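You operate a simulated robot arm through the tools that you are given. There is no shell and no other tool. Be economical: measure what you need, move in short steps, check, and stop when the job is done.

You run a simulated two-armed robot. Do the job below in one go: nothing can be reset, and whatever is moved stays where it is left.

TASK
Shut the blue packing drawer. Pick up the purple box set from the top of the scan table with one hand, pass it to the other hand and put it on the top of the grade table. Fetch the green case from the top of the returns bench and stand it on the panel of the light box. Take the orange sleeve and put it on the wide shelf under the returns bench. Take the broken black case on the top of the returns bench and put it away on the side of the press table. Open the blue door, take the orange label roll on the top of the grade table and put it away on the high cupboard behind the blue door, then shut the door. Take the yellow hand scanner and put it on the blue log book. Any order will do. Set down upright: green case.

Only the result counts: the job must be done as asked and must still hold three seconds after the hand-in. Knocking over, shifting, dropping, spilling or breaking anything else fails it.

THE ROBOT
Two 7-joint arms with two-finger parallel grippers on one trunk, on a base that drives. Base frame: it is fixed to the floor where the robot stands at the start and does not move with it; the origin is under the middle of the robot, x ahead of it, y to its left, z up. Lengths are in mm, angles in degrees, forces in N, time in s.
The left shoulder is at the start at [70, 163, 1262], the right one opposite. With the tool pointing down near the work surface each hand reaches from about 100 to 800 mm from the robot's upright axis, wherever it stands, measured 20 degrees to its own side. Places, roughly: blue door [-2100, 1700, 1800]; blue log book [9500, 5500, 750]; blue packing drawer [700, -200, 700]; broken black case (11x7x2 cm) [4700, -400, 900]; green case [3500, -500, 1000]; high cupboard behind the blue door [-2200, 1700, 1600]; orange label roll (6x6x5 cm) [5900, -800, 800]; orange sleeve [4250, -750, 1000]; panel of the light box (16x16 cm) [4980, -420, 920]; purple box set [3000, -500, 750]; side of the press table [-2200, 8400, 800]; top of the grade table [6100, -600, 800]; wide shelf under the returns bench [5100, -600, 200]; yellow hand scanner (8x5x19 cm) [8700, 6700, 900]. Payload 3.43 kg a hand.
Tool frame (each hand has its own): the origin (TCP) lies between the finger pads and is the grasp point; the fingertips stand 34 mm ahead of it; z points along the fingers, y is the line along which they close. Largest opening 128 mm; finger width 24, thickness 12; the body of the gripper, 48 by 130 mm, starts 96 mm behind the TCP.
Orientation is told as [roll, pitch, yaw] about the base's x, y, z axes, in that order, counted from this pose: with the fingers straight down and closing along the base's y, the tool's x points along the base's -x, its y along +y and its z along -z.

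THE INTERFACE
- The arms move only by the tool step_arm. It takes "left_series", "right_series" or both (then of equal length, played together; a hand with none holds still); each is a list of rows, each an object (a shift or turn left out is 0, a gripper value left out holds the last) with "translation": the shift along the base's x, y, z in cm, a list of three; "angular": the turn, a rotation vector about the base's x, y, z in degrees, a list of three; "gripper": the opening, from 0 (shut) to 1 (fully open). In form: [{"translation": [x, y, z], "angular": [ax, ay, az], "gripper": gripper}, ...]. A call has 1 to 20 rows; each row is the pose to reach, as a shift and turn from the pose commanded when the call began. A row lasts 0.2 s, in which the tool goes at most 50 mm and 8.6 degrees; a call with a longer step from one row to the next is refused whole, and so is a gripper value outside its range. A pose out of reach is approached as far as the arm can. The call stops where the force on the tool passes 40 N (or 10 N more than at its start, if that is more) or the arm is blocked; 0.2 s more then pass. Each finger travels about 153 mm/s and halts on what it meets, pressing with about 33 N; the grip force reading is that of the motor and also rises with nothing between the fingers. The clock runs only during rows and for 0.2 s after the last one: add rows that repeat a pose to give the fingers time. It gives the time, the measured TCP pose, the force on the tool (base axes), the opening and the grip force at its end, in the units of the frame above (readings bear some noise), with the torque about the TCP (base axes, N m) and any sound that the robot's microphone picked up.
- Cameras (640 x 400 px; columns grow to the right, rows downward): "scene" is now at [123.3, -10.4, 1465.3]; the picture's right is [-0.14, -0.99, 0.00], its down [-0.78, 0.11, -0.61] and it looks along [0.60, -0.08, -0.79] (base axes); focal length 255 px, centre (320, 200). "left" rides on the left gripper at [76, 11, -160] in its tool frame; the picture's right is [-0.15, 0.99, 0.00], its down [-0.88, -0.13, -0.46] and it looks along [-0.45, -0.07, 0.89] (tool axes); focal length 234 px, centre (320, 200). "right" rides on the right gripper at [76, -11, -160] in its tool frame; the picture's right is [0.15, 0.99, 0.00], its down [-0.88, 0.13, -0.46] and it looks along [-0.45, 0.07, 0.89] (tool axes); focal length 234 px, centre (320, 200).
- snapshot(camera): a new picture of that camera. It takes no simulated time.
- lift_body(by): slides the trunk up (or, below 0, down) by that many mm; the arms and the scene camera ride with it, the base frame stays. It gives what a move gives, with no picture.
- drive_base(legs): drives the robot by 1 to 6 legs, each [ahead, left, turn to the left] in mm, mm and degrees, along the robot's own axes; the way and the turn of a leg run together, so that a leg with both is an arc; at most 1500 mm and 180 degrees a leg. The arms and the cameras ride along, it lands a little off, and it stops where it bumps. It gives what a move gives.
- pan_tilt(pan, tilt): turns the head with the scene camera to pan (to the left, within 86 degrees either way) and tilt (down, from -29 to 69), counted from straight ahead of the robot. It gives what a move gives.
- locate(camera, pixels): for up to 12 pixels [column, row] of the newest picture of that camera ("zoom" is the newest enlarged one), the place [x, y, z] in the base frame of the surface seen there, good to about 3 mm. It takes no simulated time.
- enlarge(camera, box): a new picture of the part [left, top, right, bottom] of that camera's present view, enlarged. It takes no simulated time.
- job_done(): hands the job in; it is judged then, once.

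Go step by step. Measure first, check grasps and placings, and put right what went wrong. The budget is 322 turns and 216 pictures, counting those below and the enlarged ones. Unless the task says otherwise, let go and move clear before handing in.

The tools are called by a JSON object that holds its "op" and its "data". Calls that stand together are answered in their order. step_arm: Moves the arms, as the interface text tells. Its arguments: {"type":"object","properties":{"left_series":{"type":"array"},"right_series":{"type":"array"}},"required":[]} The other tools are called the same way: lift_body (by) slides the trunk up or down; drive_base (legs) drives the base; pan_tilt (pan, tilt) turns the head that bears the scene camera; snapshot (camera) takes a picture; locate (camera, pixels) gives the place of the surface under pixels of a picture; enlarge (camera, box) takes an enlarged picture of a part of a camera's view; job_done () hands the job in.

At the start:

```text
clock: 0.0
left_ee_pos: [712.2, 110.3, 956.7]
left_tool_rot: [0.0, 0.0, 0.0]
left_wrist_force: [-0.9, 0.9, -0.1]
left_ft_torque: [0.0, -0.03, 0.03]
left_width: 128.1
left_grasp_force: 0.1
right_ee_pos: [364.9, -245.5, 922.8]
right_tool_rot: [0.0, 0.0, 0.1]
right_wrist_force: [0.0, 0.1, 0.0]
right_ft_torque: [0.0, 0.01, 0.0]
right_width: 128.2
right_grasp_force: 0.0
trunk travel left (down, up): [-742.0, 198.0]
robot x, y, heading: [2.1, -0.0, 0.1]
head pan, tilt: [-7.8, 52.4]
```

scene: 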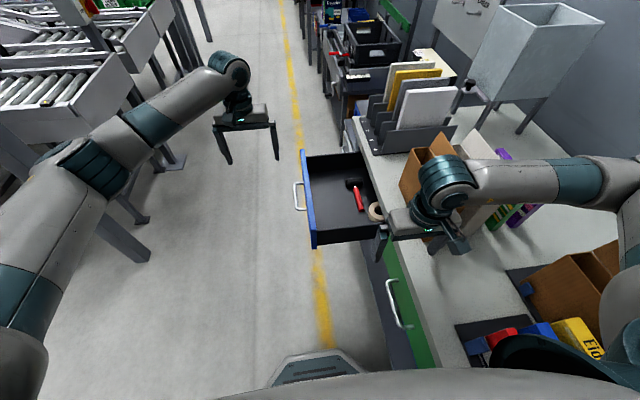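
right: 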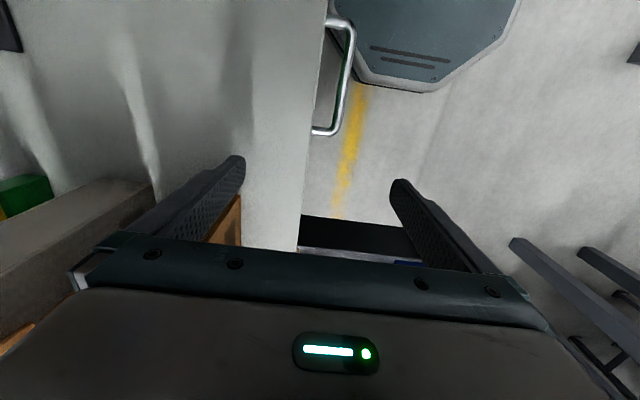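
left: 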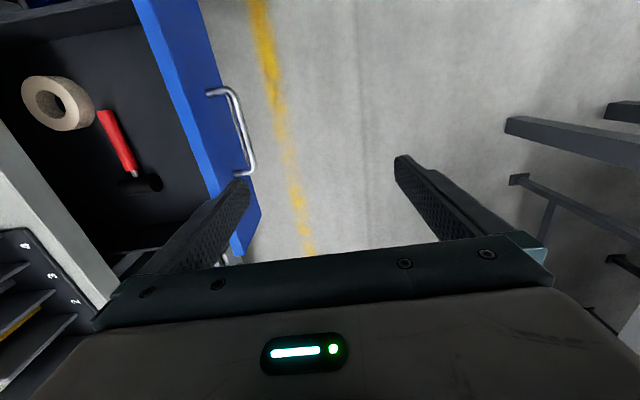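

The scene shows the blue drawer open towards +y, its front edge at about (308,200) and its handle at (298,195). I'll measure it first.

{"op": "locate", "data": {"camera": "scene", "pixels": [[303, 153], [313, 245], [297, 195], [362, 153], [378, 238], [355, 195], [345, 125], [440, 330], [375, 210], [306, 200]]}}

{"op": "locate", "data": {"camera": "left", "pixels": [[180, 90], [240, 130], [250, 210], [150, 20]]}}

```text
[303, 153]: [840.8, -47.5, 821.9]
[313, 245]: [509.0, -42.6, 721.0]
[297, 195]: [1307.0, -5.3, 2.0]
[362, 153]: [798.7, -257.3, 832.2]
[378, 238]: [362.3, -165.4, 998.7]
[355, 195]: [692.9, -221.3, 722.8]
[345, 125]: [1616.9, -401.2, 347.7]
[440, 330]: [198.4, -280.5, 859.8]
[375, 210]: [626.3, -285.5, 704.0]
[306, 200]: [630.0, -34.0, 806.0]
```

```text
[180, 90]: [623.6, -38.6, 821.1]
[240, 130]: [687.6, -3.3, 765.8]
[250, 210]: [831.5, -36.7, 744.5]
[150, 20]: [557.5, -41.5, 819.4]
```

{"op": "locate", "data": {"camera": "scene", "pixels": [[375, 262], [410, 262], [430, 270], [350, 130], [358, 150], [390, 165], [420, 350], [395, 310], [500, 250], [400, 250], [447, 192], [368, 180]]}}

{"op": "enlarge", "data": {"camera": "scene", "box": [280, 60, 560, 340]}}

```text
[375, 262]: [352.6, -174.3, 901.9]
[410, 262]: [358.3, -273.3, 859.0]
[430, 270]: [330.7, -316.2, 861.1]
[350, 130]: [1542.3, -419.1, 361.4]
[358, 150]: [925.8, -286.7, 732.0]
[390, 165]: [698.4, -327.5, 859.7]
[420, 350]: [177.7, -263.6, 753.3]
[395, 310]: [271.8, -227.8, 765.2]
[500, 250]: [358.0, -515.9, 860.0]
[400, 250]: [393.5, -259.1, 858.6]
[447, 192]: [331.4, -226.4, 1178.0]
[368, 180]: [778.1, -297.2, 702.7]
```

```text
1.43 times, centred on (420, 200) of scene
```

zoom: 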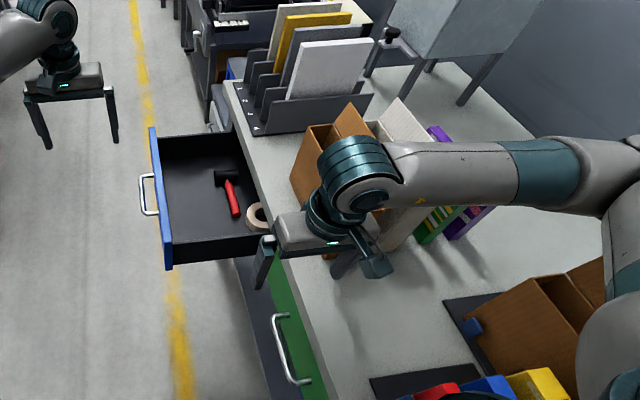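

Handle outer edge y≈-3, z≈766, x≈682; the closed face should sit at y≈-264 (lower drawer face). I'll bring the left hand, closed and tilted, in front of the handle.

{"op": "step_arm", "data": {"left_series": [{"translation": [-0.5, 0, -2.5], "angular": [-8.5, 0, 0], "gripper": 0}, {"translation": [-1, 0, -5], "angular": [-17, 0, 0]}, {"translation": [-1.5, 0, -7.5], "angular": [-25.5, 0, 0]}, {"translation": [-2, 0, -10], "angular": [-34, 0, 0]}, {"translation": [-2.5, 0, -12.5], "angular": [-42.5, 0, 0]}, {"translation": [-3, 0, -15], "angular": [-51, 0, 0]}, {"translation": [-3, 0, -17.2], "angular": [-59.5, 0, 0]}, {"translation": [-3, -3, -17.2], "angular": [-60, 0, 0]}, {"translation": [-3, -5, -17.2], "angular": [-60, 0, 0]}]}}

{"op": "snapshot", "data": {"camera": "scene"}}

```text
clock: 2.0
left_ee_pos: [683.4, 59.7, 785.0]
left_tool_rot: [-60.0, 0.1, 0.2]
left_wrist_force: [0.4, -0.7, -0.1]
left_ft_torque: [0.0, -0.01, 0.0]
left_width: 0.0
left_grasp_force: 33.1
right_ee_pos: [365.6, -245.9, 923.2]
right_tool_rot: [0.0, 0.0, 0.1]
right_wrist_force: [0.9, -0.3, 0.2]
right_ft_torque: [-0.04, 0.0, 0.01]
right_width: 128.0
right_grasp_force: 0.0
trunk travel left (down, up): [-742.0, 198.0]
robot x, y, heading: [-3.6, 0.8, 0.2]
head pan, tilt: [-7.8, 52.4]
```

```text
211 pictures are left
```

scene: 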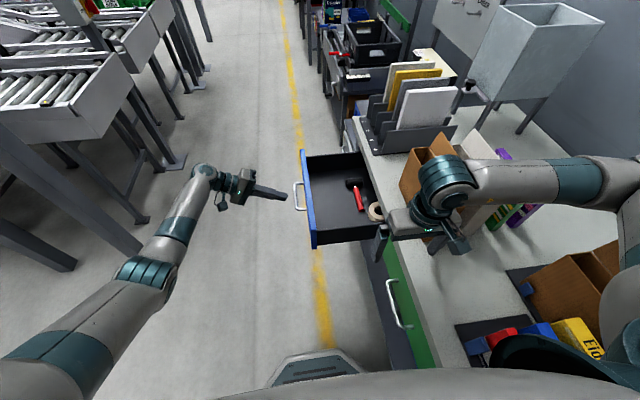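

The left fingertip stands in front of the handle (288,195). Now I push along -y.

{"op": "step_arm", "data": {"left_series": [{"translation": [0, -2.5, 0]}, {"translation": [0, -4.5, 0]}, {"translation": [0, -7, 0]}, {"translation": [0, -9.5, 0]}, {"translation": [0, -12, 0]}, {"translation": [0, -14.5, 0]}, {"translation": [0, -17, 0]}, {"translation": [0, -19.5, 0]}, {"translation": [0, -22, 0]}, {"translation": [0, -24, 0]}, {"translation": [0, -25.5, 0]}, {"translation": [0, -26.5, 0]}]}}

{"op": "snapshot", "data": {"camera": "scene"}}

```text
clock: 4.6
left_ee_pos: [681.7, -196.9, 783.8]
left_tool_rot: [-60.1, 0.0, 0.3]
left_wrist_force: [-12.9, 33.4, 10.0]
left_ft_torque: [0.44, 0.2, -0.24]
left_width: 0.0
left_grasp_force: 33.1
right_ee_pos: [364.9, -241.0, 923.8]
right_tool_rot: [-0.3, 0.0, 0.0]
right_wrist_force: [1.1, -0.7, -0.7]
right_ft_torque: [-0.04, 0.02, -0.01]
right_width: 128.4
right_grasp_force: 0.0
trunk travel left (down, up): [-742.0, 198.0]
robot x, y, heading: [-0.7, 1.8, 0.5]
head pan, tilt: [-7.8, 52.4]
```

```text
210 pictures are left
```

scene: 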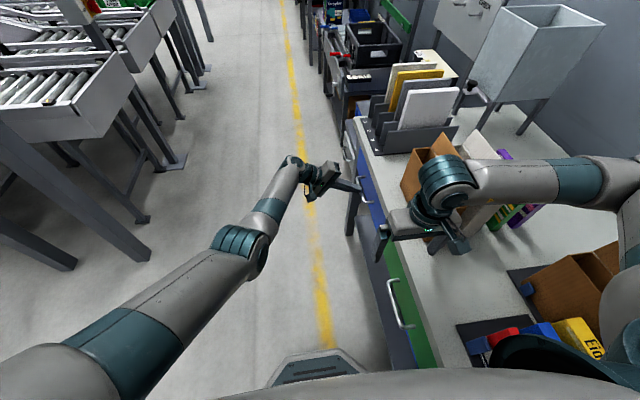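

The drawer looks flush, with 33 N on the tool. I'll press a little further to make sure it's home, then back off.

{"op": "step_arm", "data": {"left_series": [{"translation": [0, -0.5, 0]}, {"translation": [0, -1, 0]}, {"translation": [0, -1, 0]}]}}

{"op": "step_arm", "data": {"left_series": [{"translation": [0, 4, 0]}, {"translation": [0, 8, 0]}, {"translation": [0, 12, 0]}]}}

{"op": "enlarge", "data": {"camera": "scene", "box": [330, 120, 430, 240]}}

{"op": "locate", "data": {"camera": "zoom", "pixels": [[190, 200], [260, 320], [330, 380], [250, 260], [300, 330], [360, 390]]}}

```text
clock: 5.0
left_ee_pos: [683.1, -197.9, 785.2]
left_tool_rot: [-59.7, 0.1, 0.2]
left_wrist_force: [-15.1, 18.9, 15.5]
left_ft_torque: [0.02, 0.3, -0.29]
left_width: 0.0
left_grasp_force: 32.9
right_ee_pos: [365.5, -242.8, 924.0]
right_tool_rot: [-0.2, 0.1, 0.3]
right_wrist_force: [0.0, 0.4, -0.2]
right_ft_torque: [0.04, 0.02, 0.04]
right_width: 127.8
right_grasp_force: 0.0
trunk travel left (down, up): [-742.0, 198.0]
robot x, y, heading: [-0.7, 4.1, 0.2]
head pan, tilt: [-7.8, 52.4]
stopped in row 1 (left hand): the force on the tool passed its limit at 50 N (the readings are from after the stop); the commanded pose is now the measured one
```

```text
clock: 5.8
left_ee_pos: [682.7, -81.4, 781.0]
left_tool_rot: [-59.8, 0.2, 0.3]
left_wrist_force: [-0.8, -0.2, -0.2]
left_ft_torque: [0.01, 0.03, 0.01]
left_width: 0.0
left_grasp_force: 33.2
right_ee_pos: [366.6, -244.0, 923.1]
right_tool_rot: [0.0, 0.1, 0.0]
right_wrist_force: [0.1, 0.0, 0.1]
right_ft_torque: [-0.01, -0.02, 0.0]
right_width: 128.4
right_grasp_force: 0.2
trunk travel left (down, up): [-742.0, 198.0]
robot x, y, heading: [-1.7, 0.7, 0.1]
head pan, tilt: [-7.8, 52.4]
```

```text
3.33 times, centred on (380, 180) of scene
```

zoom: 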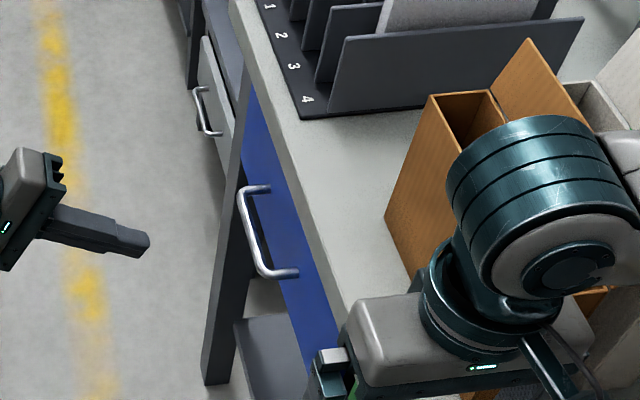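

```text
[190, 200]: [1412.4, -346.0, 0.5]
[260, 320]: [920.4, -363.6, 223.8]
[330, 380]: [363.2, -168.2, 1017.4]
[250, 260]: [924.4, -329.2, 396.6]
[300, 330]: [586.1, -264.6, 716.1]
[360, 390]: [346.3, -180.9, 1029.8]
```

The drawer is shut (blue face at y≈-265). Now I'll tuck the hands in front and look down the aisle to plan the driving.

{"op": "step_arm", "data": {"left_series": [{"translation": [0, 4, 2], "angular": [8.5, 0, 0]}, {"translation": [-3, 8, 6], "angular": [17, 0, 0]}, {"translation": [-6, 12, 10], "angular": [25.5, 0, 0]}, {"translation": [-9, 14, 14], "angular": [34, 0, 0]}, {"translation": [-13, 17, 18], "angular": [42.5, 0, 0]}, {"translation": [-17, 19, 22], "angular": [51, 0, 0]}, {"translation": [-21, 20, 26], "angular": [59, 0, 0]}, {"translation": [-25, 20, 29], "angular": [60, 0, 0], "gripper": 1}, {"translation": [-27, 20, 29], "angular": [60, 0, 0]}], "right_series": [{"translation": [0, 0, 4]}, {"translation": [0, 0, 8]}, {"translation": [0, 0, 12]}, {"translation": [1, 3, 14]}, {"translation": [2, 6, 15]}, {"translation": [3, 9, 15]}, {"translation": [4, 11, 15]}, {"translation": [4, 13, 15]}, {"translation": [4, 14, 15]}]}}

{"op": "pan_tilt", "data": {"pan": 0, "tilt": 15}}

{"op": "snapshot", "data": {"camera": "scene"}}

{"op": "pan_tilt", "data": {"pan": -60, "tilt": 35}}

{"op": "snapshot", "data": {"camera": "scene"}}

```text
refused: row 2 steps farther than a row can; nothing moved
```

```text
clock: 6.8
left_ee_pos: [683.7, -82.6, 780.7]
left_tool_rot: [-59.7, 0.1, 0.4]
left_wrist_force: [0.7, 0.1, 0.4]
left_ft_torque: [0.0, -0.04, -0.05]
left_width: 0.0
left_grasp_force: 32.6
right_ee_pos: [367.1, -244.2, 923.2]
right_tool_rot: [0.0, 0.1, 0.1]
right_wrist_force: [-0.2, -0.1, 0.5]
right_ft_torque: [0.01, 0.0, 0.0]
right_width: 127.9
right_grasp_force: 0.1
trunk travel left (down, up): [-742.0, 198.0]
robot x, y, heading: [0.6, 0.9, 0.4]
head pan, tilt: [0.0, 15.0]
```

```text
208 pictures are left
```

scene: 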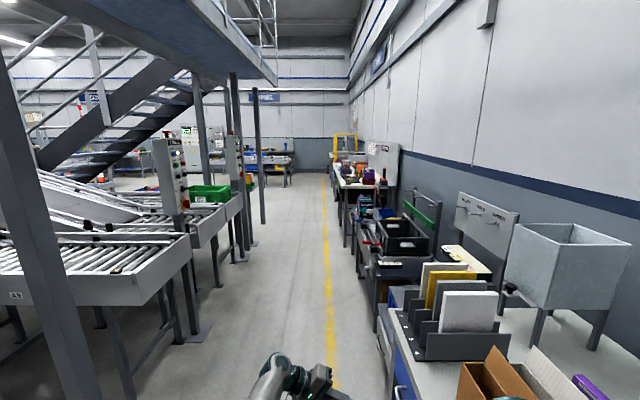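

```text
clock: 8.1
left_ee_pos: [683.4, -81.7, 780.2]
left_tool_rot: [-59.7, 0.1, 0.2]
left_wrist_force: [0.3, -0.4, -0.7]
left_ft_torque: [0.02, -0.03, 0.01]
left_width: 0.1
left_grasp_force: 33.1
right_ee_pos: [366.5, -244.2, 922.7]
right_tool_rot: [0.1, 0.0, 0.0]
right_wrist_force: [0.4, -0.2, -0.3]
right_ft_torque: [0.02, -0.02, 0.02]
right_width: 127.8
right_grasp_force: 0.0
trunk travel left (down, up): [-742.0, 198.0]
robot x, y, heading: [1.5, -2.9, 0.2]
head pan, tilt: [-60.0, 35.0]
```

```text
207 pictures are left
```

scene: 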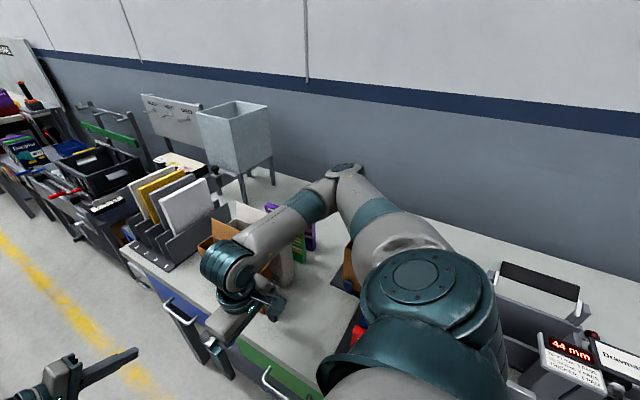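

The aisle runs straight ahead with conveyors left. Tucking the arms with smaller steps.

{"op": "step_arm", "data": {"left_series": [{"translation": [0, 3, 2], "angular": [8, 0, 0]}, {"translation": [-2, 5, 5], "angular": [16, 0, 0]}, {"translation": [-4, 7, 8], "angular": [24, 0, 0]}, {"translation": [-7, 9, 11], "angular": [32, 0, 0]}, {"translation": [-10, 11, 14], "angular": [40, 0, 0]}, {"translation": [-13, 13, 17], "angular": [48, 0, 0]}, {"translation": [-16, 15, 20], "angular": [56, 0, 0]}, {"translation": [-19, 17, 23], "angular": [60, 0, 0], "gripper": 1}, {"translation": [-22, 19, 26], "angular": [60, 0, 0]}, {"translation": [-25, 20, 28], "angular": [60, 0, 0]}, {"translation": [-27, 20, 29], "angular": [60, 0, 0]}], "right_series": [{"translation": [0, 0, 4]}, {"translation": [0, 0, 8]}, {"translation": [0, 0, 12]}, {"translation": [1, 3, 14]}, {"translation": [2, 6, 15]}, {"translation": [3, 9, 15]}, {"translation": [4, 11, 15]}, {"translation": [4, 13, 15]}, {"translation": [4, 14, 15]}, {"translation": [4, 14, 15]}, {"translation": [4, 14, 15]}]}}

{"op": "pan_tilt", "data": {"pan": 30, "tilt": 30}}

{"op": "snapshot", "data": {"camera": "scene"}}

{"op": "locate", "data": {"camera": "scene", "pixels": [[150, 200], [250, 160], [300, 120], [100, 250], [350, 90], [350, 350], [200, 350]]}}

{"op": "pan_tilt", "data": {"pan": -20, "tilt": 20}}

{"op": "snapshot", "data": {"camera": "scene"}}

```text
clock: 10.5
left_ee_pos: [415.2, 120.0, 1073.1]
left_tool_rot: [0.5, -0.2, 0.3]
left_wrist_force: [0.0, 0.2, -0.1]
left_ft_torque: [-0.01, 0.03, 0.01]
left_width: 128.2
left_grasp_force: 0.0
right_ee_pos: [406.3, -105.5, 1071.5]
right_tool_rot: [0.0, 0.0, 0.1]
right_wrist_force: [-0.4, 0.3, -0.4]
right_ft_torque: [0.01, -0.02, -0.01]
right_width: 128.0
right_grasp_force: 0.0
right hand out of reach, approached as far as the arm can: row 1, 2, 3
trunk travel left (down, up): [-742.0, 198.0]
robot x, y, heading: [-0.3, 1.6, 0.2]
head pan, tilt: [-60.0, 35.0]
```

```text
clock: 12.2
left_ee_pos: [415.4, 118.9, 1073.5]
left_tool_rot: [0.5, -0.2, 0.4]
left_wrist_force: [-0.2, 0.4, -0.1]
left_ft_torque: [-0.03, -0.01, 0.0]
left_width: 128.1
left_grasp_force: 0.1
right_ee_pos: [406.9, -104.7, 1070.9]
right_tool_rot: [0.0, 0.1, 0.1]
right_wrist_force: [0.2, 0.4, 1.4]
right_ft_torque: [0.02, 0.02, 0.0]
right_width: 127.9
right_grasp_force: 0.0
trunk travel left (down, up): [-742.0, 198.0]
robot x, y, heading: [2.1, 3.1, 0.3]
head pan, tilt: [30.0, 30.0]
```

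```text
206 pictures are left
```

scene: 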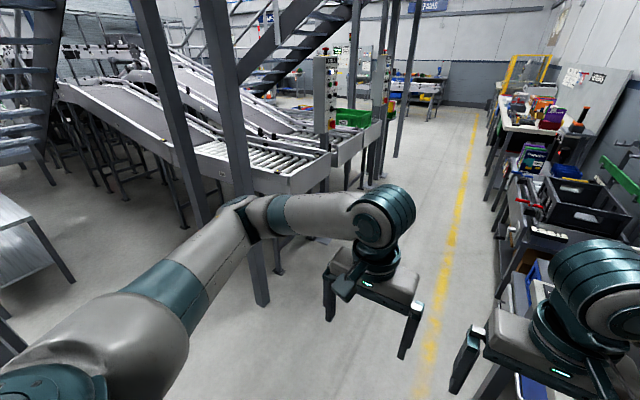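

```text
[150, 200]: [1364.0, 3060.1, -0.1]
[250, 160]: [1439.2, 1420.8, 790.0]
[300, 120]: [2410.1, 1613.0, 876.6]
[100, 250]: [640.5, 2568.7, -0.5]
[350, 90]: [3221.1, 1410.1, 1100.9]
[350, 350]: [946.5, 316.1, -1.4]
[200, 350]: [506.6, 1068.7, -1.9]
```

```text
clock: 13.3
left_ee_pos: [415.7, 119.6, 1073.4]
left_tool_rot: [0.4, -0.2, 0.4]
left_wrist_force: [0.2, 0.4, 0.3]
left_ft_torque: [-0.03, -0.01, 0.01]
left_width: 127.9
left_grasp_force: 0.0
right_ee_pos: [405.8, -105.7, 1071.0]
right_tool_rot: [0.0, 0.0, 0.1]
right_wrist_force: [-0.3, 0.0, 0.2]
right_ft_torque: [-0.01, -0.03, -0.02]
right_width: 128.2
right_grasp_force: 0.0
trunk travel left (down, up): [-742.0, 198.0]
robot x, y, heading: [1.5, -1.3, 0.1]
head pan, tilt: [-20.0, 20.0]
```

```text
205 pictures are left
```

scene: 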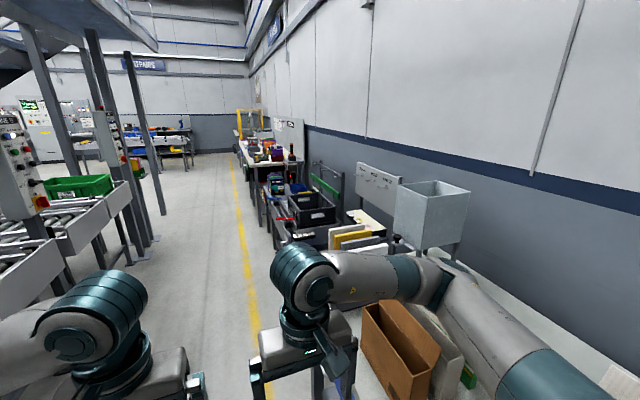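

Aisle is clear between y≈-260 and about +900. I'll drive left 250 and ahead about 2.4 m toward the scan table.

{"op": "drive_base", "data": {"legs": [[0, 250, 0], [1300, 0, 0], [1100, 0, 0]]}}

{"op": "pan_tilt", "data": {"pan": -50, "tilt": 35}}

{"op": "snapshot", "data": {"camera": "scene"}}

```text
clock: 26.4
left_ee_pos: [2786.3, 392.2, 1073.3]
left_tool_rot: [0.4, -0.2, 0.4]
left_wrist_force: [-1.1, 1.2, 0.5]
left_ft_torque: [0.0, 0.0, 0.03]
left_width: 128.0
left_grasp_force: 0.1
right_ee_pos: [2775.2, 168.3, 1072.6]
right_tool_rot: [0.1, 0.0, 0.1]
right_wrist_force: [-0.4, -0.1, -0.3]
right_ft_torque: [0.0, 0.01, 0.0]
right_width: 128.2
right_grasp_force: 0.1
trunk travel left (down, up): [-742.0, 198.0]
robot x, y, heading: [2371.8, 274.8, 0.4]
head pan, tilt: [-20.0, 20.0]
```

```text
clock: 27.3
left_ee_pos: [2786.5, 392.4, 1074.5]
left_tool_rot: [0.4, -0.2, 0.3]
left_wrist_force: [0.0, -1.1, -0.2]
left_ft_torque: [0.0, 0.01, -0.01]
left_width: 127.9
left_grasp_force: 0.0
right_ee_pos: [2778.5, 167.6, 1072.0]
right_tool_rot: [0.0, 0.0, 0.1]
right_wrist_force: [-0.7, 0.1, -0.3]
right_ft_torque: [-0.02, -0.01, -0.01]
right_width: 128.2
right_grasp_force: 0.1
trunk travel left (down, up): [-742.0, 198.0]
robot x, y, heading: [2370.3, 273.3, 0.1]
head pan, tilt: [-50.0, 35.0]
```

```text
204 pictures are left
```

scene: 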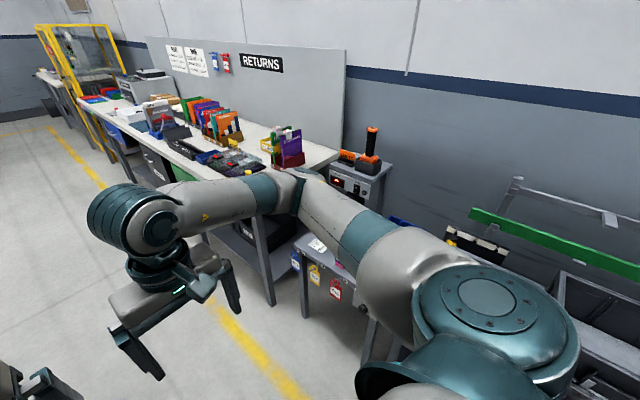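

The arm hides the scan table. I'll drive ahead another 600 and turn to face the benches.

{"op": "drive_base", "data": {"legs": [[600, 50, 0], [0, 0, -90]]}}

{"op": "pan_tilt", "data": {"pan": 0, "tilt": 40}}

{"op": "snapshot", "data": {"camera": "scene"}}

```text
clock: 34.7
left_ee_pos: [3053.5, -100.2, 1074.0]
left_tool_rot: [0.4, -0.2, -94.7]
left_wrist_force: [-0.2, 0.2, -0.1]
left_ft_torque: [0.0, -0.02, -0.02]
left_width: 128.2
left_grasp_force: 0.1
right_ee_pos: [2830.7, -72.6, 1071.5]
right_tool_rot: [0.0, 0.0, -94.8]
right_wrist_force: [0.6, 1.1, -0.4]
right_ft_torque: [-0.02, -0.02, 0.01]
right_width: 128.1
right_grasp_force: 0.0
trunk travel left (down, up): [-742.0, 198.0]
robot x, y, heading: [2969.6, 323.1, -94.7]
head pan, tilt: [-50.0, 35.0]
```

```text
clock: 35.9
left_ee_pos: [3053.9, -100.6, 1074.7]
left_tool_rot: [0.4, -0.2, -94.7]
left_wrist_force: [0.2, -0.4, 0.1]
left_ft_torque: [-0.01, 0.03, 0.01]
left_width: 128.0
left_grasp_force: 0.0
right_ee_pos: [2830.6, -72.7, 1071.3]
right_tool_rot: [0.0, 0.0, -94.8]
right_wrist_force: [0.2, 0.5, 0.7]
right_ft_torque: [0.01, 0.01, 0.01]
right_width: 128.1
right_grasp_force: 0.0
trunk travel left (down, up): [-742.0, 198.0]
robot x, y, heading: [2973.0, 322.7, -94.4]
head pan, tilt: [0.0, 40.0]
```

```text
203 pictures are left
```

scene: 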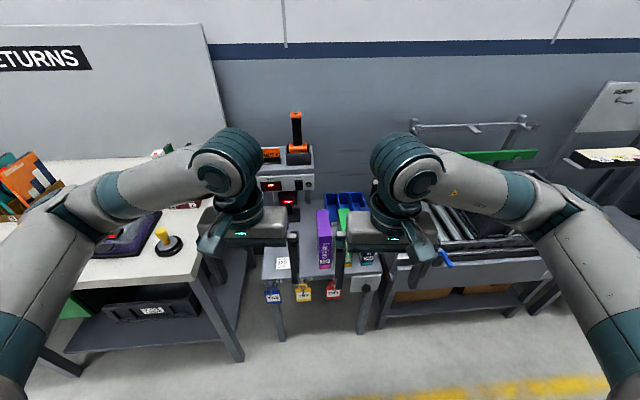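

The purple box stands at (325,235) on the small scan table. Zooming and measuring.

{"op": "enlarge", "data": {"camera": "scene", "box": [230, 130, 420, 310]}}

{"op": "locate", "data": {"camera": "scene", "pixels": [[324, 214], [324, 225], [325, 265], [318, 240], [331, 240], [345, 212], [300, 265], [280, 262], [343, 262], [370, 262], [295, 275], [262, 280]]}}

```text
2.22 times, centred on (325, 220) of scene
```

zoom: 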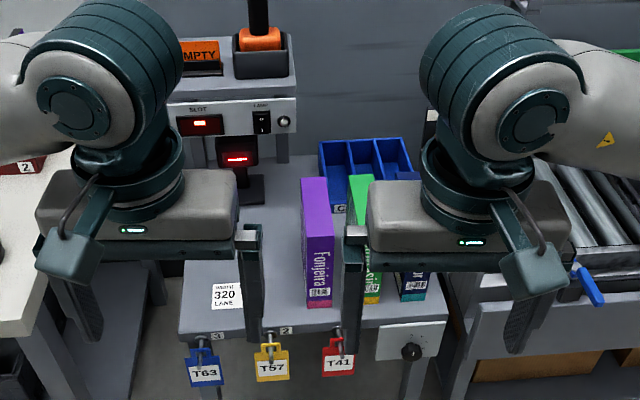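

```text
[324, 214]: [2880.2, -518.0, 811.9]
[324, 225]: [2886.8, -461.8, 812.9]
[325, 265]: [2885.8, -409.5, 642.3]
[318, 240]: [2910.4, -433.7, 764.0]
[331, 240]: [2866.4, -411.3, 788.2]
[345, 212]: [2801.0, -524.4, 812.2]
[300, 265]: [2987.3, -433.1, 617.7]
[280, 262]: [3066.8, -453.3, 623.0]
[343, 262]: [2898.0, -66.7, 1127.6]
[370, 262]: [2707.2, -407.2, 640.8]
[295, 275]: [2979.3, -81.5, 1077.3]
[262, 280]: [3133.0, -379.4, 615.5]
```

Purple box: x≈2866–2910, front y≈-410, z 619–812. I'll square up and approach so that the right hand can take it from the front.

{"op": "drive_base", "data": {"legs": [[0, 0, 4.4], [0, 70, 0], [240, 0, 0]]}}

{"op": "step_arm", "data": {"right_series": [{"translation": [-3, 0, 0]}, {"translation": [-6, 2, 0]}, {"translation": [-9, 5, 0]}, {"translation": [-12, 8, 0]}]}}

{"op": "snapshot", "data": {"camera": "scene"}}

```text
clock: 38.8
left_ee_pos: [3160.5, -327.8, 1073.5]
left_tool_rot: [0.4, -0.2, -89.5]
left_wrist_force: [-0.1, -0.8, 0.5]
left_ft_torque: [0.01, 0.02, -0.01]
left_width: 127.7
left_grasp_force: 0.1
right_ee_pos: [2936.7, -318.7, 1071.4]
right_tool_rot: [0.0, 0.0, -89.8]
right_wrist_force: [-0.5, 0.0, -0.2]
right_ft_torque: [-0.01, 0.0, -0.02]
right_width: 128.0
right_grasp_force: 0.0
trunk travel left (down, up): [-742.0, 198.0]
robot x, y, heading: [3043.1, 90.4, -89.5]
head pan, tilt: [0.0, 40.0]
```

```text
clock: 39.8
left_ee_pos: [3159.0, -327.1, 1074.0]
left_tool_rot: [0.5, -0.3, -89.6]
left_wrist_force: [-0.6, 0.0, 0.6]
left_ft_torque: [-0.03, -0.03, 0.03]
left_width: 128.1
left_grasp_force: 0.0
right_ee_pos: [2818.8, -289.1, 1080.1]
right_tool_rot: [0.1, 0.0, -89.8]
right_wrist_force: [-0.3, -0.1, -0.8]
right_ft_torque: [0.0, 0.01, 0.03]
right_width: 128.1
right_grasp_force: 0.0
right hand out of reach, approached as far as the arm can: row 3, 4
trunk travel left (down, up): [-742.0, 198.0]
robot x, y, heading: [3041.2, 87.9, -89.9]
head pan, tilt: [0.0, 40.0]
```

```text
201 pictures are left
```

scene: 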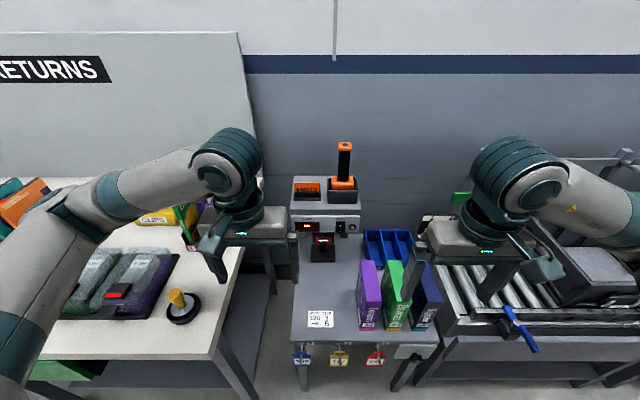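

{"op": "enlarge", "data": {"camera": "scene", "box": [290, 220, 450, 360]}}

{"op": "locate", "data": {"camera": "scene", "pixels": [[361, 262], [375, 262], [370, 300], [372, 328], [384, 300], [384, 322], [396, 268], [405, 300], [360, 320], [376, 310], [380, 355], [430, 350]]}}

```text
2.86 times, centred on (370, 290) of scene
```

zoom: 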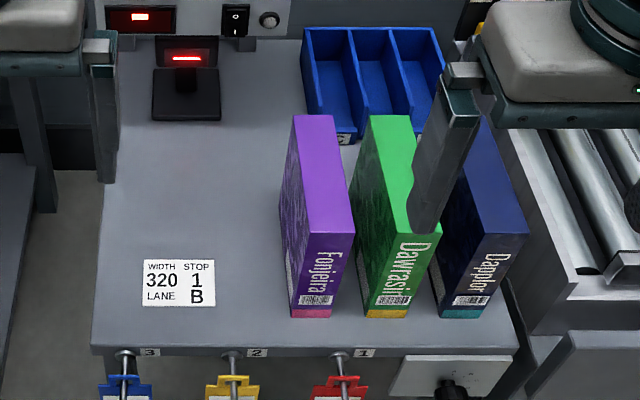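

```text
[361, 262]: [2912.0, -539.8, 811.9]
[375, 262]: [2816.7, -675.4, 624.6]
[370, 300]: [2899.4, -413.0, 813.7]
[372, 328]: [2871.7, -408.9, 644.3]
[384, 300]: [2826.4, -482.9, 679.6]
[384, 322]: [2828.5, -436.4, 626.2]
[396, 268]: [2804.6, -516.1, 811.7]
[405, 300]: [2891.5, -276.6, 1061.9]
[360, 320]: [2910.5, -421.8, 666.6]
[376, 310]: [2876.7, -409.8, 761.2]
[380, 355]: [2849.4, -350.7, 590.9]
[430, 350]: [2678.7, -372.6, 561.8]
```

{"op": "locate", "data": {"camera": "zoom", "pixels": [[305, 250], [345, 250], [294, 310], [330, 310], [366, 310], [372, 260], [405, 310], [300, 118], [330, 118], [370, 118], [312, 240], [350, 236]]}}

```text
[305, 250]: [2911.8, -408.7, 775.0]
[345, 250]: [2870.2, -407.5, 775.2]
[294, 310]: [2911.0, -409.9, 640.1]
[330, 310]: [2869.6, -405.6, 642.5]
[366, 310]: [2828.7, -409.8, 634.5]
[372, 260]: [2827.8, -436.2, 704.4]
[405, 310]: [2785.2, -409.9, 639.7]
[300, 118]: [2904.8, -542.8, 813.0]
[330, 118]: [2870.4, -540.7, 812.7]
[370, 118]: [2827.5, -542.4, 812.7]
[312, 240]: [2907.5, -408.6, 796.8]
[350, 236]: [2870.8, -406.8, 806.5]
```

Purple box x 2868–2913, y -408…-545, with a 39 mm gap to the green box. Next, the right hand is tilted to roll -60 and lowered in front of it.

{"op": "step_arm", "data": {"right_series": [{"translation": [2, 0, -3], "angular": [-8, 0, 0], "gripper": 0.54}, {"translation": [4, 0, -6], "angular": [-16, 0, 0]}, {"translation": [6, 0, -10], "angular": [-24, 0, 0]}, {"translation": [7, 0, -14], "angular": [-32, 0, 0]}, {"translation": [7, 0, -18], "angular": [-40, 0, 0]}, {"translation": [7, 0, -22], "angular": [-48, 0, 0]}, {"translation": [7, 0, -26], "angular": [-56, 0, 0]}, {"translation": [7, 0, -30], "angular": [-60, 0, 0]}]}}

{"op": "snapshot", "data": {"camera": "scene"}}

```text
clock: 41.6
left_ee_pos: [3162.0, -328.6, 1073.4]
left_tool_rot: [0.3, -0.1, -89.6]
left_wrist_force: [0.8, -0.6, -0.1]
left_ft_torque: [0.04, 0.03, 0.02]
left_width: 128.0
left_grasp_force: 0.1
right_ee_pos: [2975.3, -348.0, 834.8]
right_tool_rot: [-2.1, -57.5, -89.5]
right_wrist_force: [-0.4, 0.4, -0.5]
right_ft_torque: [-0.02, 0.04, 0.01]
right_width: 69.2
right_grasp_force: 0.0
right hand out of reach, approached as far as the arm can: row 1, 2, 3, 4, 5, 6, 7, 8
trunk travel left (down, up): [-742.0, 198.0]
robot x, y, heading: [3040.8, 90.2, -89.7]
head pan, tilt: [0.0, 40.0]
```

```text
199 pictures are left
```

scene: 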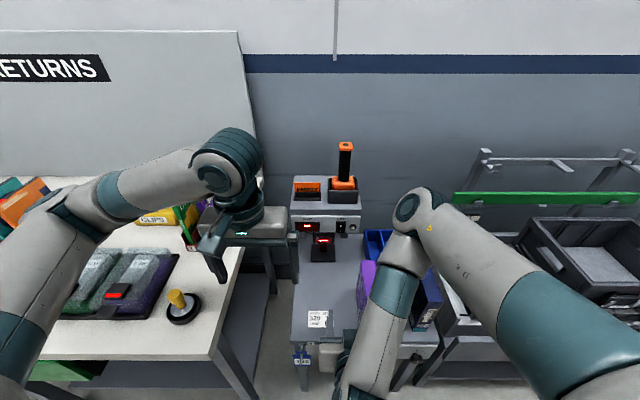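

The arm is too cramped here (elbow bent up over the boxes). I'll back off 220 mm, lower the trunk and straighten the arm.

{"op": "drive_base", "data": {"legs": [[-250, 0, 0]]}}

{"op": "lift_body", "data": {"by": -220}}

{"op": "step_arm", "data": {"right_series": [{"translation": [-1, 0, 3]}, {"translation": [-3, 0, 6]}, {"translation": [-5, 0, 9]}, {"translation": [-7, -3, 10]}, {"translation": [-8.5, -6, 10]}, {"translation": [-8.5, -9, 10]}, {"translation": [-8.5, -12, 10]}]}}

{"op": "snapshot", "data": {"camera": "scene"}}

```text
clock: 43.4
left_ee_pos: [3160.6, -75.8, 1073.6]
left_tool_rot: [0.5, -0.2, -89.4]
left_wrist_force: [0.1, -0.5, 0.5]
left_ft_torque: [0.0, 0.02, 0.02]
left_width: 128.0
left_grasp_force: 0.1
right_ee_pos: [2975.2, -94.7, 834.2]
right_tool_rot: [-2.1, -57.3, -89.4]
right_wrist_force: [-0.3, -0.6, 0.1]
right_ft_torque: [-0.02, 0.02, 0.0]
right_width: 69.3
right_grasp_force: 0.0
trunk travel left (down, up): [-742.0, 198.0]
robot x, y, heading: [3037.8, 344.2, -89.6]
head pan, tilt: [0.0, 40.0]
```

```text
clock: 45.7
left_ee_pos: [3159.7, -74.9, 854.2]
left_tool_rot: [0.3, -0.1, -89.4]
left_wrist_force: [0.4, 0.0, -1.0]
left_ft_torque: [-0.01, 0.0, 0.03]
left_width: 128.1
left_grasp_force: 0.2
right_ee_pos: [2974.4, -93.8, 613.8]
right_tool_rot: [-2.1, -57.5, -89.4]
right_wrist_force: [0.0, 0.7, 0.6]
right_ft_torque: [0.0, 0.0, 0.01]
right_width: 69.0
right_grasp_force: 0.0
trunk travel left (down, up): [-522.0, 418.0]
robot x, y, heading: [3038.2, 341.2, -89.6]
head pan, tilt: [0.0, 40.0]
```

```text
clock: 47.3
left_ee_pos: [3159.6, -75.3, 852.8]
left_tool_rot: [0.4, -0.1, -89.4]
left_wrist_force: [-0.1, 0.3, 0.1]
left_ft_torque: [0.0, -0.01, 0.02]
left_width: 127.8
left_grasp_force: 0.1
right_ee_pos: [2902.8, -216.9, 723.5]
right_tool_rot: [-2.4, -57.3, -89.3]
right_wrist_force: [0.3, -0.7, 0.1]
right_ft_torque: [-0.02, 0.03, -0.01]
right_width: 69.1
right_grasp_force: 0.1
right hand out of reach, approached as far as the arm can: row 2, 3, 4, 5, 6, 7
trunk travel left (down, up): [-522.0, 418.0]
robot x, y, heading: [3041.6, 339.3, -89.3]
head pan, tilt: [0.0, 40.0]
```

```text
198 pictures are left
```

scene: 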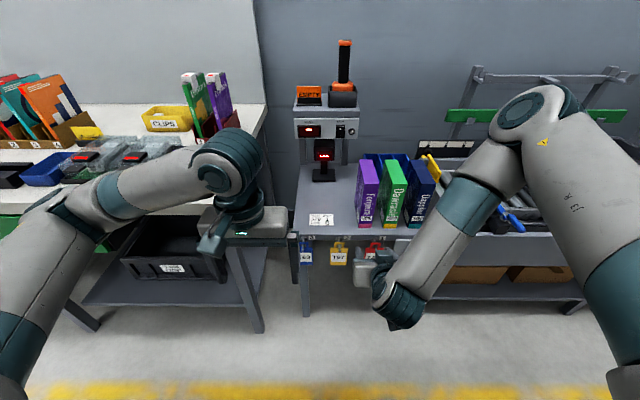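

The hand now points forward below the boxes' tops. Advance to just in front of the purple box and see whether it becomes reachable.

{"op": "step_arm", "data": {"right_series": [{"translation": [-0.5, -3, 0]}, {"translation": [-1, -6, -1]}, {"translation": [-1, -9, -2]}, {"translation": [-1, -11, -2]}]}}

{"op": "snapshot", "data": {"camera": "scene"}}

{"op": "snapshot", "data": {"camera": "right"}}

```text
clock: 48.3
left_ee_pos: [3160.1, -74.9, 855.3]
left_tool_rot: [0.4, -0.1, -89.4]
left_wrist_force: [0.9, 0.0, -0.5]
left_ft_torque: [-0.01, 0.02, 0.0]
left_width: 128.0
left_grasp_force: 0.0
right_ee_pos: [2895.9, -328.4, 708.3]
right_tool_rot: [-2.5, -57.2, -89.5]
right_wrist_force: [-0.4, -0.9, 0.1]
right_ft_torque: [-0.01, 0.0, 0.03]
right_width: 69.3
right_grasp_force: 0.1
right hand out of reach, approached as far as the arm can: row 2, 3, 4
trunk travel left (down, up): [-522.0, 418.0]
robot x, y, heading: [3040.2, 339.6, -89.4]
head pan, tilt: [0.0, 40.0]
```

```text
197 pictures are left
```

scene: 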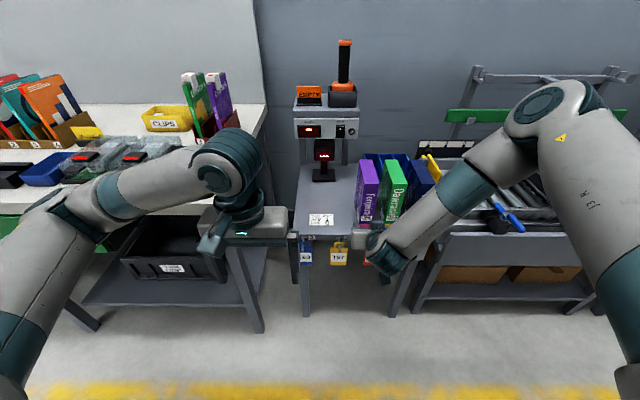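

```text
196 pictures are left
```

right: 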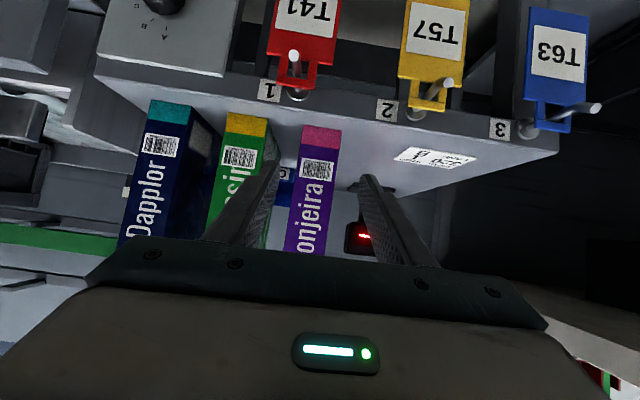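

Sideways config hits joint limits and the forearm would pass near the blue box. I'll instead take it from above, so I bring the right tool back to vertical.

{"op": "step_arm", "data": {"right_series": [{"translation": [0, 4, 1]}, {"translation": [0, 8, 4]}, {"translation": [0, 9, 8], "angular": [8, 0, 0]}, {"translation": [0, 9, 12], "angular": [16, 0, 0]}, {"translation": [0, 9, 16], "angular": [24, 0, 0]}, {"translation": [0, 9, 20], "angular": [32, 0, 0]}, {"translation": [0, 9, 23], "angular": [40, 0, 0]}, {"translation": [0, 9, 26], "angular": [48, 0, 0]}, {"translation": [0, 9, 28], "angular": [56, 0, 0]}, {"translation": [0, 9, 28], "angular": [57, 0, 0]}]}}

{"op": "snapshot", "data": {"camera": "scene"}}

```text
clock: 50.5
left_ee_pos: [3159.8, -75.1, 853.0]
left_tool_rot: [0.4, -0.2, -89.5]
left_wrist_force: [0.5, -0.8, 0.7]
left_ft_torque: [0.04, -0.01, 0.02]
left_width: 128.2
left_grasp_force: 0.0
right_ee_pos: [2896.6, -233.4, 986.5]
right_tool_rot: [-1.5, -0.4, -89.8]
right_wrist_force: [0.1, 0.4, -0.3]
right_ft_torque: [-0.03, 0.01, 0.0]
right_width: 69.1
right_grasp_force: 0.0
trunk travel left (down, up): [-522.0, 418.0]
robot x, y, heading: [3041.1, 337.9, -89.6]
head pan, tilt: [0.0, 40.0]
```

```text
195 pictures are left
```

scene: 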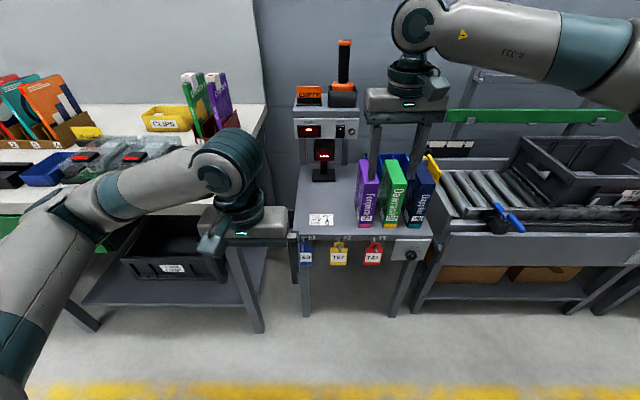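

{"op": "drive_base", "data": {"legs": [[170, 0, -0.3]]}}

{"op": "snapshot", "data": {"camera": "right"}}

```text
clock: 52.0
left_ee_pos: [3159.5, -239.6, 853.6]
left_tool_rot: [0.4, -0.2, -89.6]
left_wrist_force: [0.4, -0.2, -0.3]
left_ft_torque: [0.02, 0.0, 0.02]
left_width: 128.0
left_grasp_force: 0.1
right_ee_pos: [2896.5, -399.8, 986.0]
right_tool_rot: [-1.5, -0.4, -89.9]
right_wrist_force: [-0.4, -0.3, 0.3]
right_ft_torque: [0.03, 0.0, 0.01]
right_width: 68.9
right_grasp_force: 0.0
trunk travel left (down, up): [-522.0, 418.0]
robot x, y, heading: [3038.8, 177.5, -89.7]
head pan, tilt: [0.0, 40.0]
```

```text
194 pictures are left
```

right: 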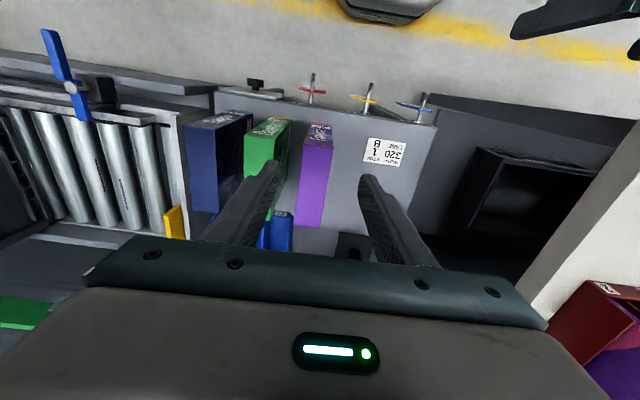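

{"op": "step_arm", "data": {"right_series": [{"translation": [-0.6, -3, 0], "angular": [0, -1.5, 0]}, {"translation": [-0.6, -5.5, -2], "angular": [0, -1.5, 0]}, {"translation": [-0.6, -5.5, -6], "angular": [0, -1.5, 0]}, {"translation": [-0.6, -5.5, -10], "angular": [0, -1.5, 0]}, {"translation": [-0.6, -5.5, -13], "angular": [0, -1.5, 0]}, {"translation": [-0.6, -5.5, -13], "angular": [0, -1.5, 0]}]}}

{"op": "snapshot", "data": {"camera": "right"}}

{"op": "locate", "data": {"camera": "right", "pixels": [[310, 100], [330, 100], [300, 200], [340, 200], [260, 100]]}}

```text
clock: 53.4
left_ee_pos: [3159.5, -240.0, 854.4]
left_tool_rot: [0.5, -0.2, -89.6]
left_wrist_force: [-0.1, 0.9, -0.8]
left_ft_torque: [0.0, 0.0, -0.02]
left_width: 128.3
left_grasp_force: 0.1
right_ee_pos: [2892.7, -453.2, 859.8]
right_tool_rot: [-0.1, -0.5, -90.0]
right_wrist_force: [-0.6, -0.6, 0.2]
right_ft_torque: [-0.04, -0.03, 0.01]
right_width: 69.1
right_grasp_force: 0.0
trunk travel left (down, up): [-522.0, 418.0]
robot x, y, heading: [3037.3, 174.0, -89.7]
head pan, tilt: [0.0, 40.0]
```

```text
193 pictures are left
```

right: 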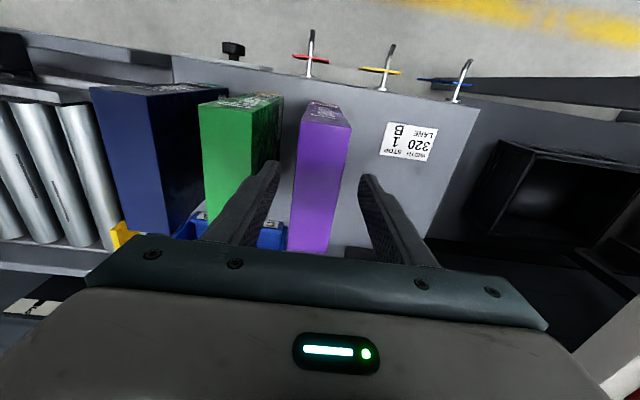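

```text
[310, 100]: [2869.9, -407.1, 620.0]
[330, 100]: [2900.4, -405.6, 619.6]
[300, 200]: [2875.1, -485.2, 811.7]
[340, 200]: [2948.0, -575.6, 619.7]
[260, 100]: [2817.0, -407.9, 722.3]
```

Fingers straddle the purple box (left finger in the gap to the green one). Descend and grip.

{"op": "step_arm", "data": {"right_series": [{"translation": [-0.1, 0, -3]}, {"translation": [-0.1, 0, -6]}, {"translation": [-0.1, 0, -7.8]}, {"translation": [-0.1, 0, -7.8], "gripper": 0.1}, {"translation": [-0.1, 0, -7.8], "gripper": 0.1}]}}

{"op": "step_arm", "data": {"right_series": [{"translation": [0, 0, 2], "gripper": 0}, {"translation": [0, 0, 6]}, {"translation": [0, 0, 10]}, {"translation": [0, 0, 14]}, {"translation": [0, 0, 18]}, {"translation": [0, 0, 22]}]}}

{"op": "snapshot", "data": {"camera": "scene"}}

```text
clock: 54.6
left_ee_pos: [3160.3, -240.1, 852.7]
left_tool_rot: [0.4, -0.1, -89.6]
left_wrist_force: [0.1, -0.8, -0.7]
left_ft_torque: [0.01, -0.01, -0.03]
left_width: 128.1
left_grasp_force: 0.0
right_ee_pos: [2887.1, -456.0, 778.9]
right_tool_rot: [0.0, -0.5, -90.0]
right_wrist_force: [-1.2, -1.6, 0.1]
right_ft_torque: [-0.24, -0.05, -0.04]
right_width: 44.8
right_grasp_force: 33.0
trunk travel left (down, up): [-522.0, 418.0]
robot x, y, heading: [3042.3, 177.4, -89.8]
head pan, tilt: [0.0, 40.0]
```

```text
clock: 56.0
left_ee_pos: [3160.4, -239.7, 853.9]
left_tool_rot: [0.4, -0.3, -89.6]
left_wrist_force: [0.3, -0.1, 0.8]
left_ft_torque: [0.0, -0.01, -0.01]
left_width: 128.1
left_grasp_force: 0.1
right_ee_pos: [2889.5, -454.0, 996.2]
right_tool_rot: [-0.1, -0.4, -89.9]
right_wrist_force: [0.3, 0.1, -4.0]
right_ft_torque: [0.1, 0.01, 0.0]
right_width: 44.8
right_grasp_force: 32.7
trunk travel left (down, up): [-522.0, 418.0]
robot x, y, heading: [3041.5, 174.0, -89.5]
head pan, tilt: [0.0, 40.0]
```

```text
192 pictures are left
```

scene: 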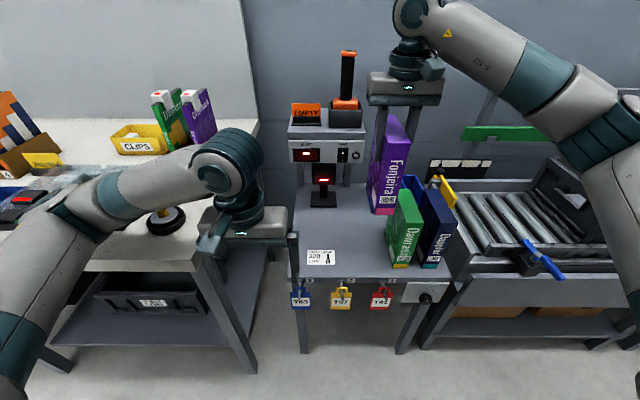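

Purple box is held (44.8 mm, ~0.4 kg). Back off into the aisle, then turn the box by 90° for the hand-over.

{"op": "drive_base", "data": {"legs": [[-250, 0, 0]]}}

{"op": "step_arm", "data": {"right_series": [{"translation": [1, 0, 1], "angular": [0, 0, 8.5]}, {"translation": [2, 1, 2], "angular": [0, 0, 17]}, {"translation": [3, 2, 3], "angular": [0, 0, 25.5]}, {"translation": [4, 3, 4], "angular": [0, 0, 34]}, {"translation": [5, 4, 4], "angular": [0, 0, 42.5]}, {"translation": [6, 5, 4], "angular": [0, 0, 51]}, {"translation": [7, 6, 4], "angular": [0, 0, 59.5]}, {"translation": [7, 7, 4], "angular": [0, 0, 68]}, {"translation": [7, 8, 4], "angular": [0, 0, 76.5]}, {"translation": [7, 9, 4], "angular": [0, 0, 85]}, {"translation": [7, 9, 4], "angular": [0, 0, 90]}], "left_series": [{"translation": [3, 0, 2], "angular": [0, 0, -8.5]}, {"translation": [6, 0, 4], "angular": [0, 0, -17]}, {"translation": [9, 0, 6], "angular": [0, 0, -25.5]}, {"translation": [10, 0, 9], "angular": [0, 0, -34]}, {"translation": [10, 0, 12], "angular": [0, 0, -42.5]}, {"translation": [10, 0, 15], "angular": [0, 0, -51]}, {"translation": [10, 0, 17], "angular": [0, 0, -59.5]}, {"translation": [10, 0, 17], "angular": [0, 0, -68]}, {"translation": [10, 0, 17], "angular": [0, 0, -76.5]}, {"translation": [10, 0, 17], "angular": [0, 0, -85]}, {"translation": [10, 0, 17], "angular": [0, 0, -90]}]}}

{"op": "snapshot", "data": {"camera": "scene"}}

```text
clock: 57.8
left_ee_pos: [3157.0, 11.6, 854.7]
left_tool_rot: [0.3, -0.2, -89.8]
left_wrist_force: [-0.5, 0.4, 1.1]
left_ft_torque: [-0.04, -0.01, 0.0]
left_width: 128.1
left_grasp_force: 0.0
right_ee_pos: [2886.2, -202.4, 996.7]
right_tool_rot: [0.0, -0.4, -90.1]
right_wrist_force: [-0.4, 0.4, -3.4]
right_ft_torque: [0.12, 0.02, -0.02]
right_width: 45.0
right_grasp_force: 32.8
trunk travel left (down, up): [-522.0, 418.0]
robot x, y, heading: [3038.1, 429.7, -90.1]
head pan, tilt: [0.0, 40.0]
```

```text
clock: 60.2
left_ee_pos: [3257.4, 12.0, 1024.8]
left_tool_rot: [0.5, -0.2, -179.9]
left_wrist_force: [-0.2, -0.5, 0.0]
left_ft_torque: [0.02, -0.03, 0.0]
left_width: 127.8
left_grasp_force: 0.2
right_ee_pos: [2978.9, -42.5, 1027.7]
right_tool_rot: [-0.1, -0.6, -0.4]
right_wrist_force: [-0.4, 1.3, -4.1]
right_ft_torque: [0.01, 0.07, 0.05]
right_width: 44.9
right_grasp_force: 32.9
right hand out of reach, approached as far as the arm can: row 9, 10, 11
trunk travel left (down, up): [-522.0, 418.0]
robot x, y, heading: [3037.0, 423.0, -89.8]
head pan, tilt: [0.0, 40.0]
```

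```text
191 pictures are left
```

scene: 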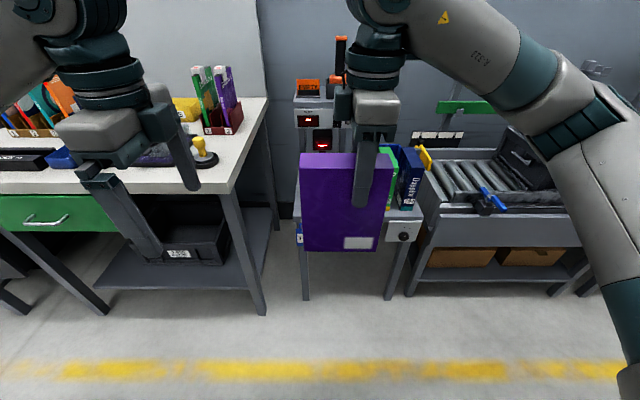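

Box hangs in the right hand with its left edge at x≈3070, bottom z≈868. The left hand comes in tilted 45° from the left.

{"op": "step_arm", "data": {"left_series": [{"translation": [0, 0, 0], "angular": [0, 8.5, 0]}, {"translation": [0, -1, 0], "angular": [0, 17, 0]}, {"translation": [0, -3, 0], "angular": [0, 25.5, 0]}, {"translation": [-2, -5, 0], "angular": [0, 34, 0]}, {"translation": [-5, -5.4, 0], "angular": [0, 42, 0]}, {"translation": [-9, -5.4, 0], "angular": [0, 45, 0]}, {"translation": [-12, -5.4, 0], "angular": [0, 45, 0]}, {"translation": [-12, -5.4, 0], "angular": [0, 45, 0]}]}}

{"op": "snapshot", "data": {"camera": "scene"}}

{"op": "snapshot", "data": {"camera": "left"}}

```text
clock: 62.0
left_ee_pos: [3137.7, -42.7, 1024.5]
left_tool_rot: [0.1, -45.3, -179.7]
left_wrist_force: [-0.1, 0.4, 0.7]
left_ft_torque: [-0.04, 0.02, 0.0]
left_width: 128.1
left_grasp_force: 0.0
right_ee_pos: [2978.7, -42.9, 1027.4]
right_tool_rot: [-0.1, -0.4, -0.5]
right_wrist_force: [-0.1, 0.2, -3.8]
right_ft_torque: [-0.01, 0.08, 0.0]
right_width: 44.9
right_grasp_force: 33.1
trunk travel left (down, up): [-522.0, 418.0]
robot x, y, heading: [3038.2, 428.0, -90.0]
head pan, tilt: [0.0, 40.0]
```

```text
190 pictures are left
```

scene: 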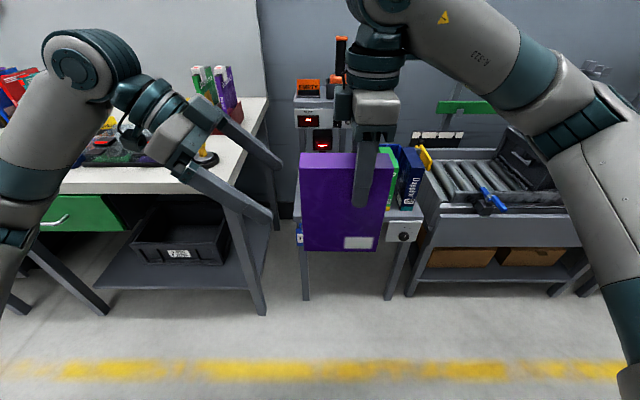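

```text
189 pictures are left
```

left: 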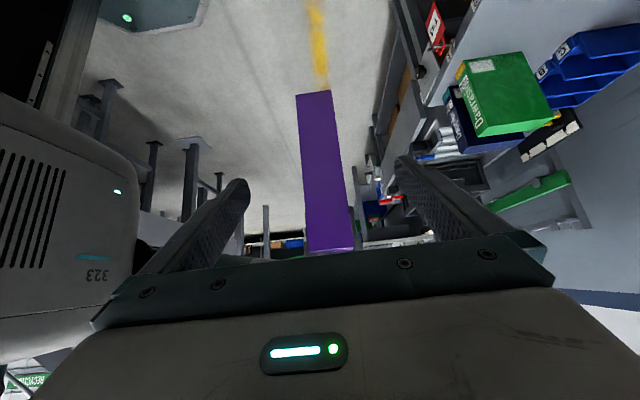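

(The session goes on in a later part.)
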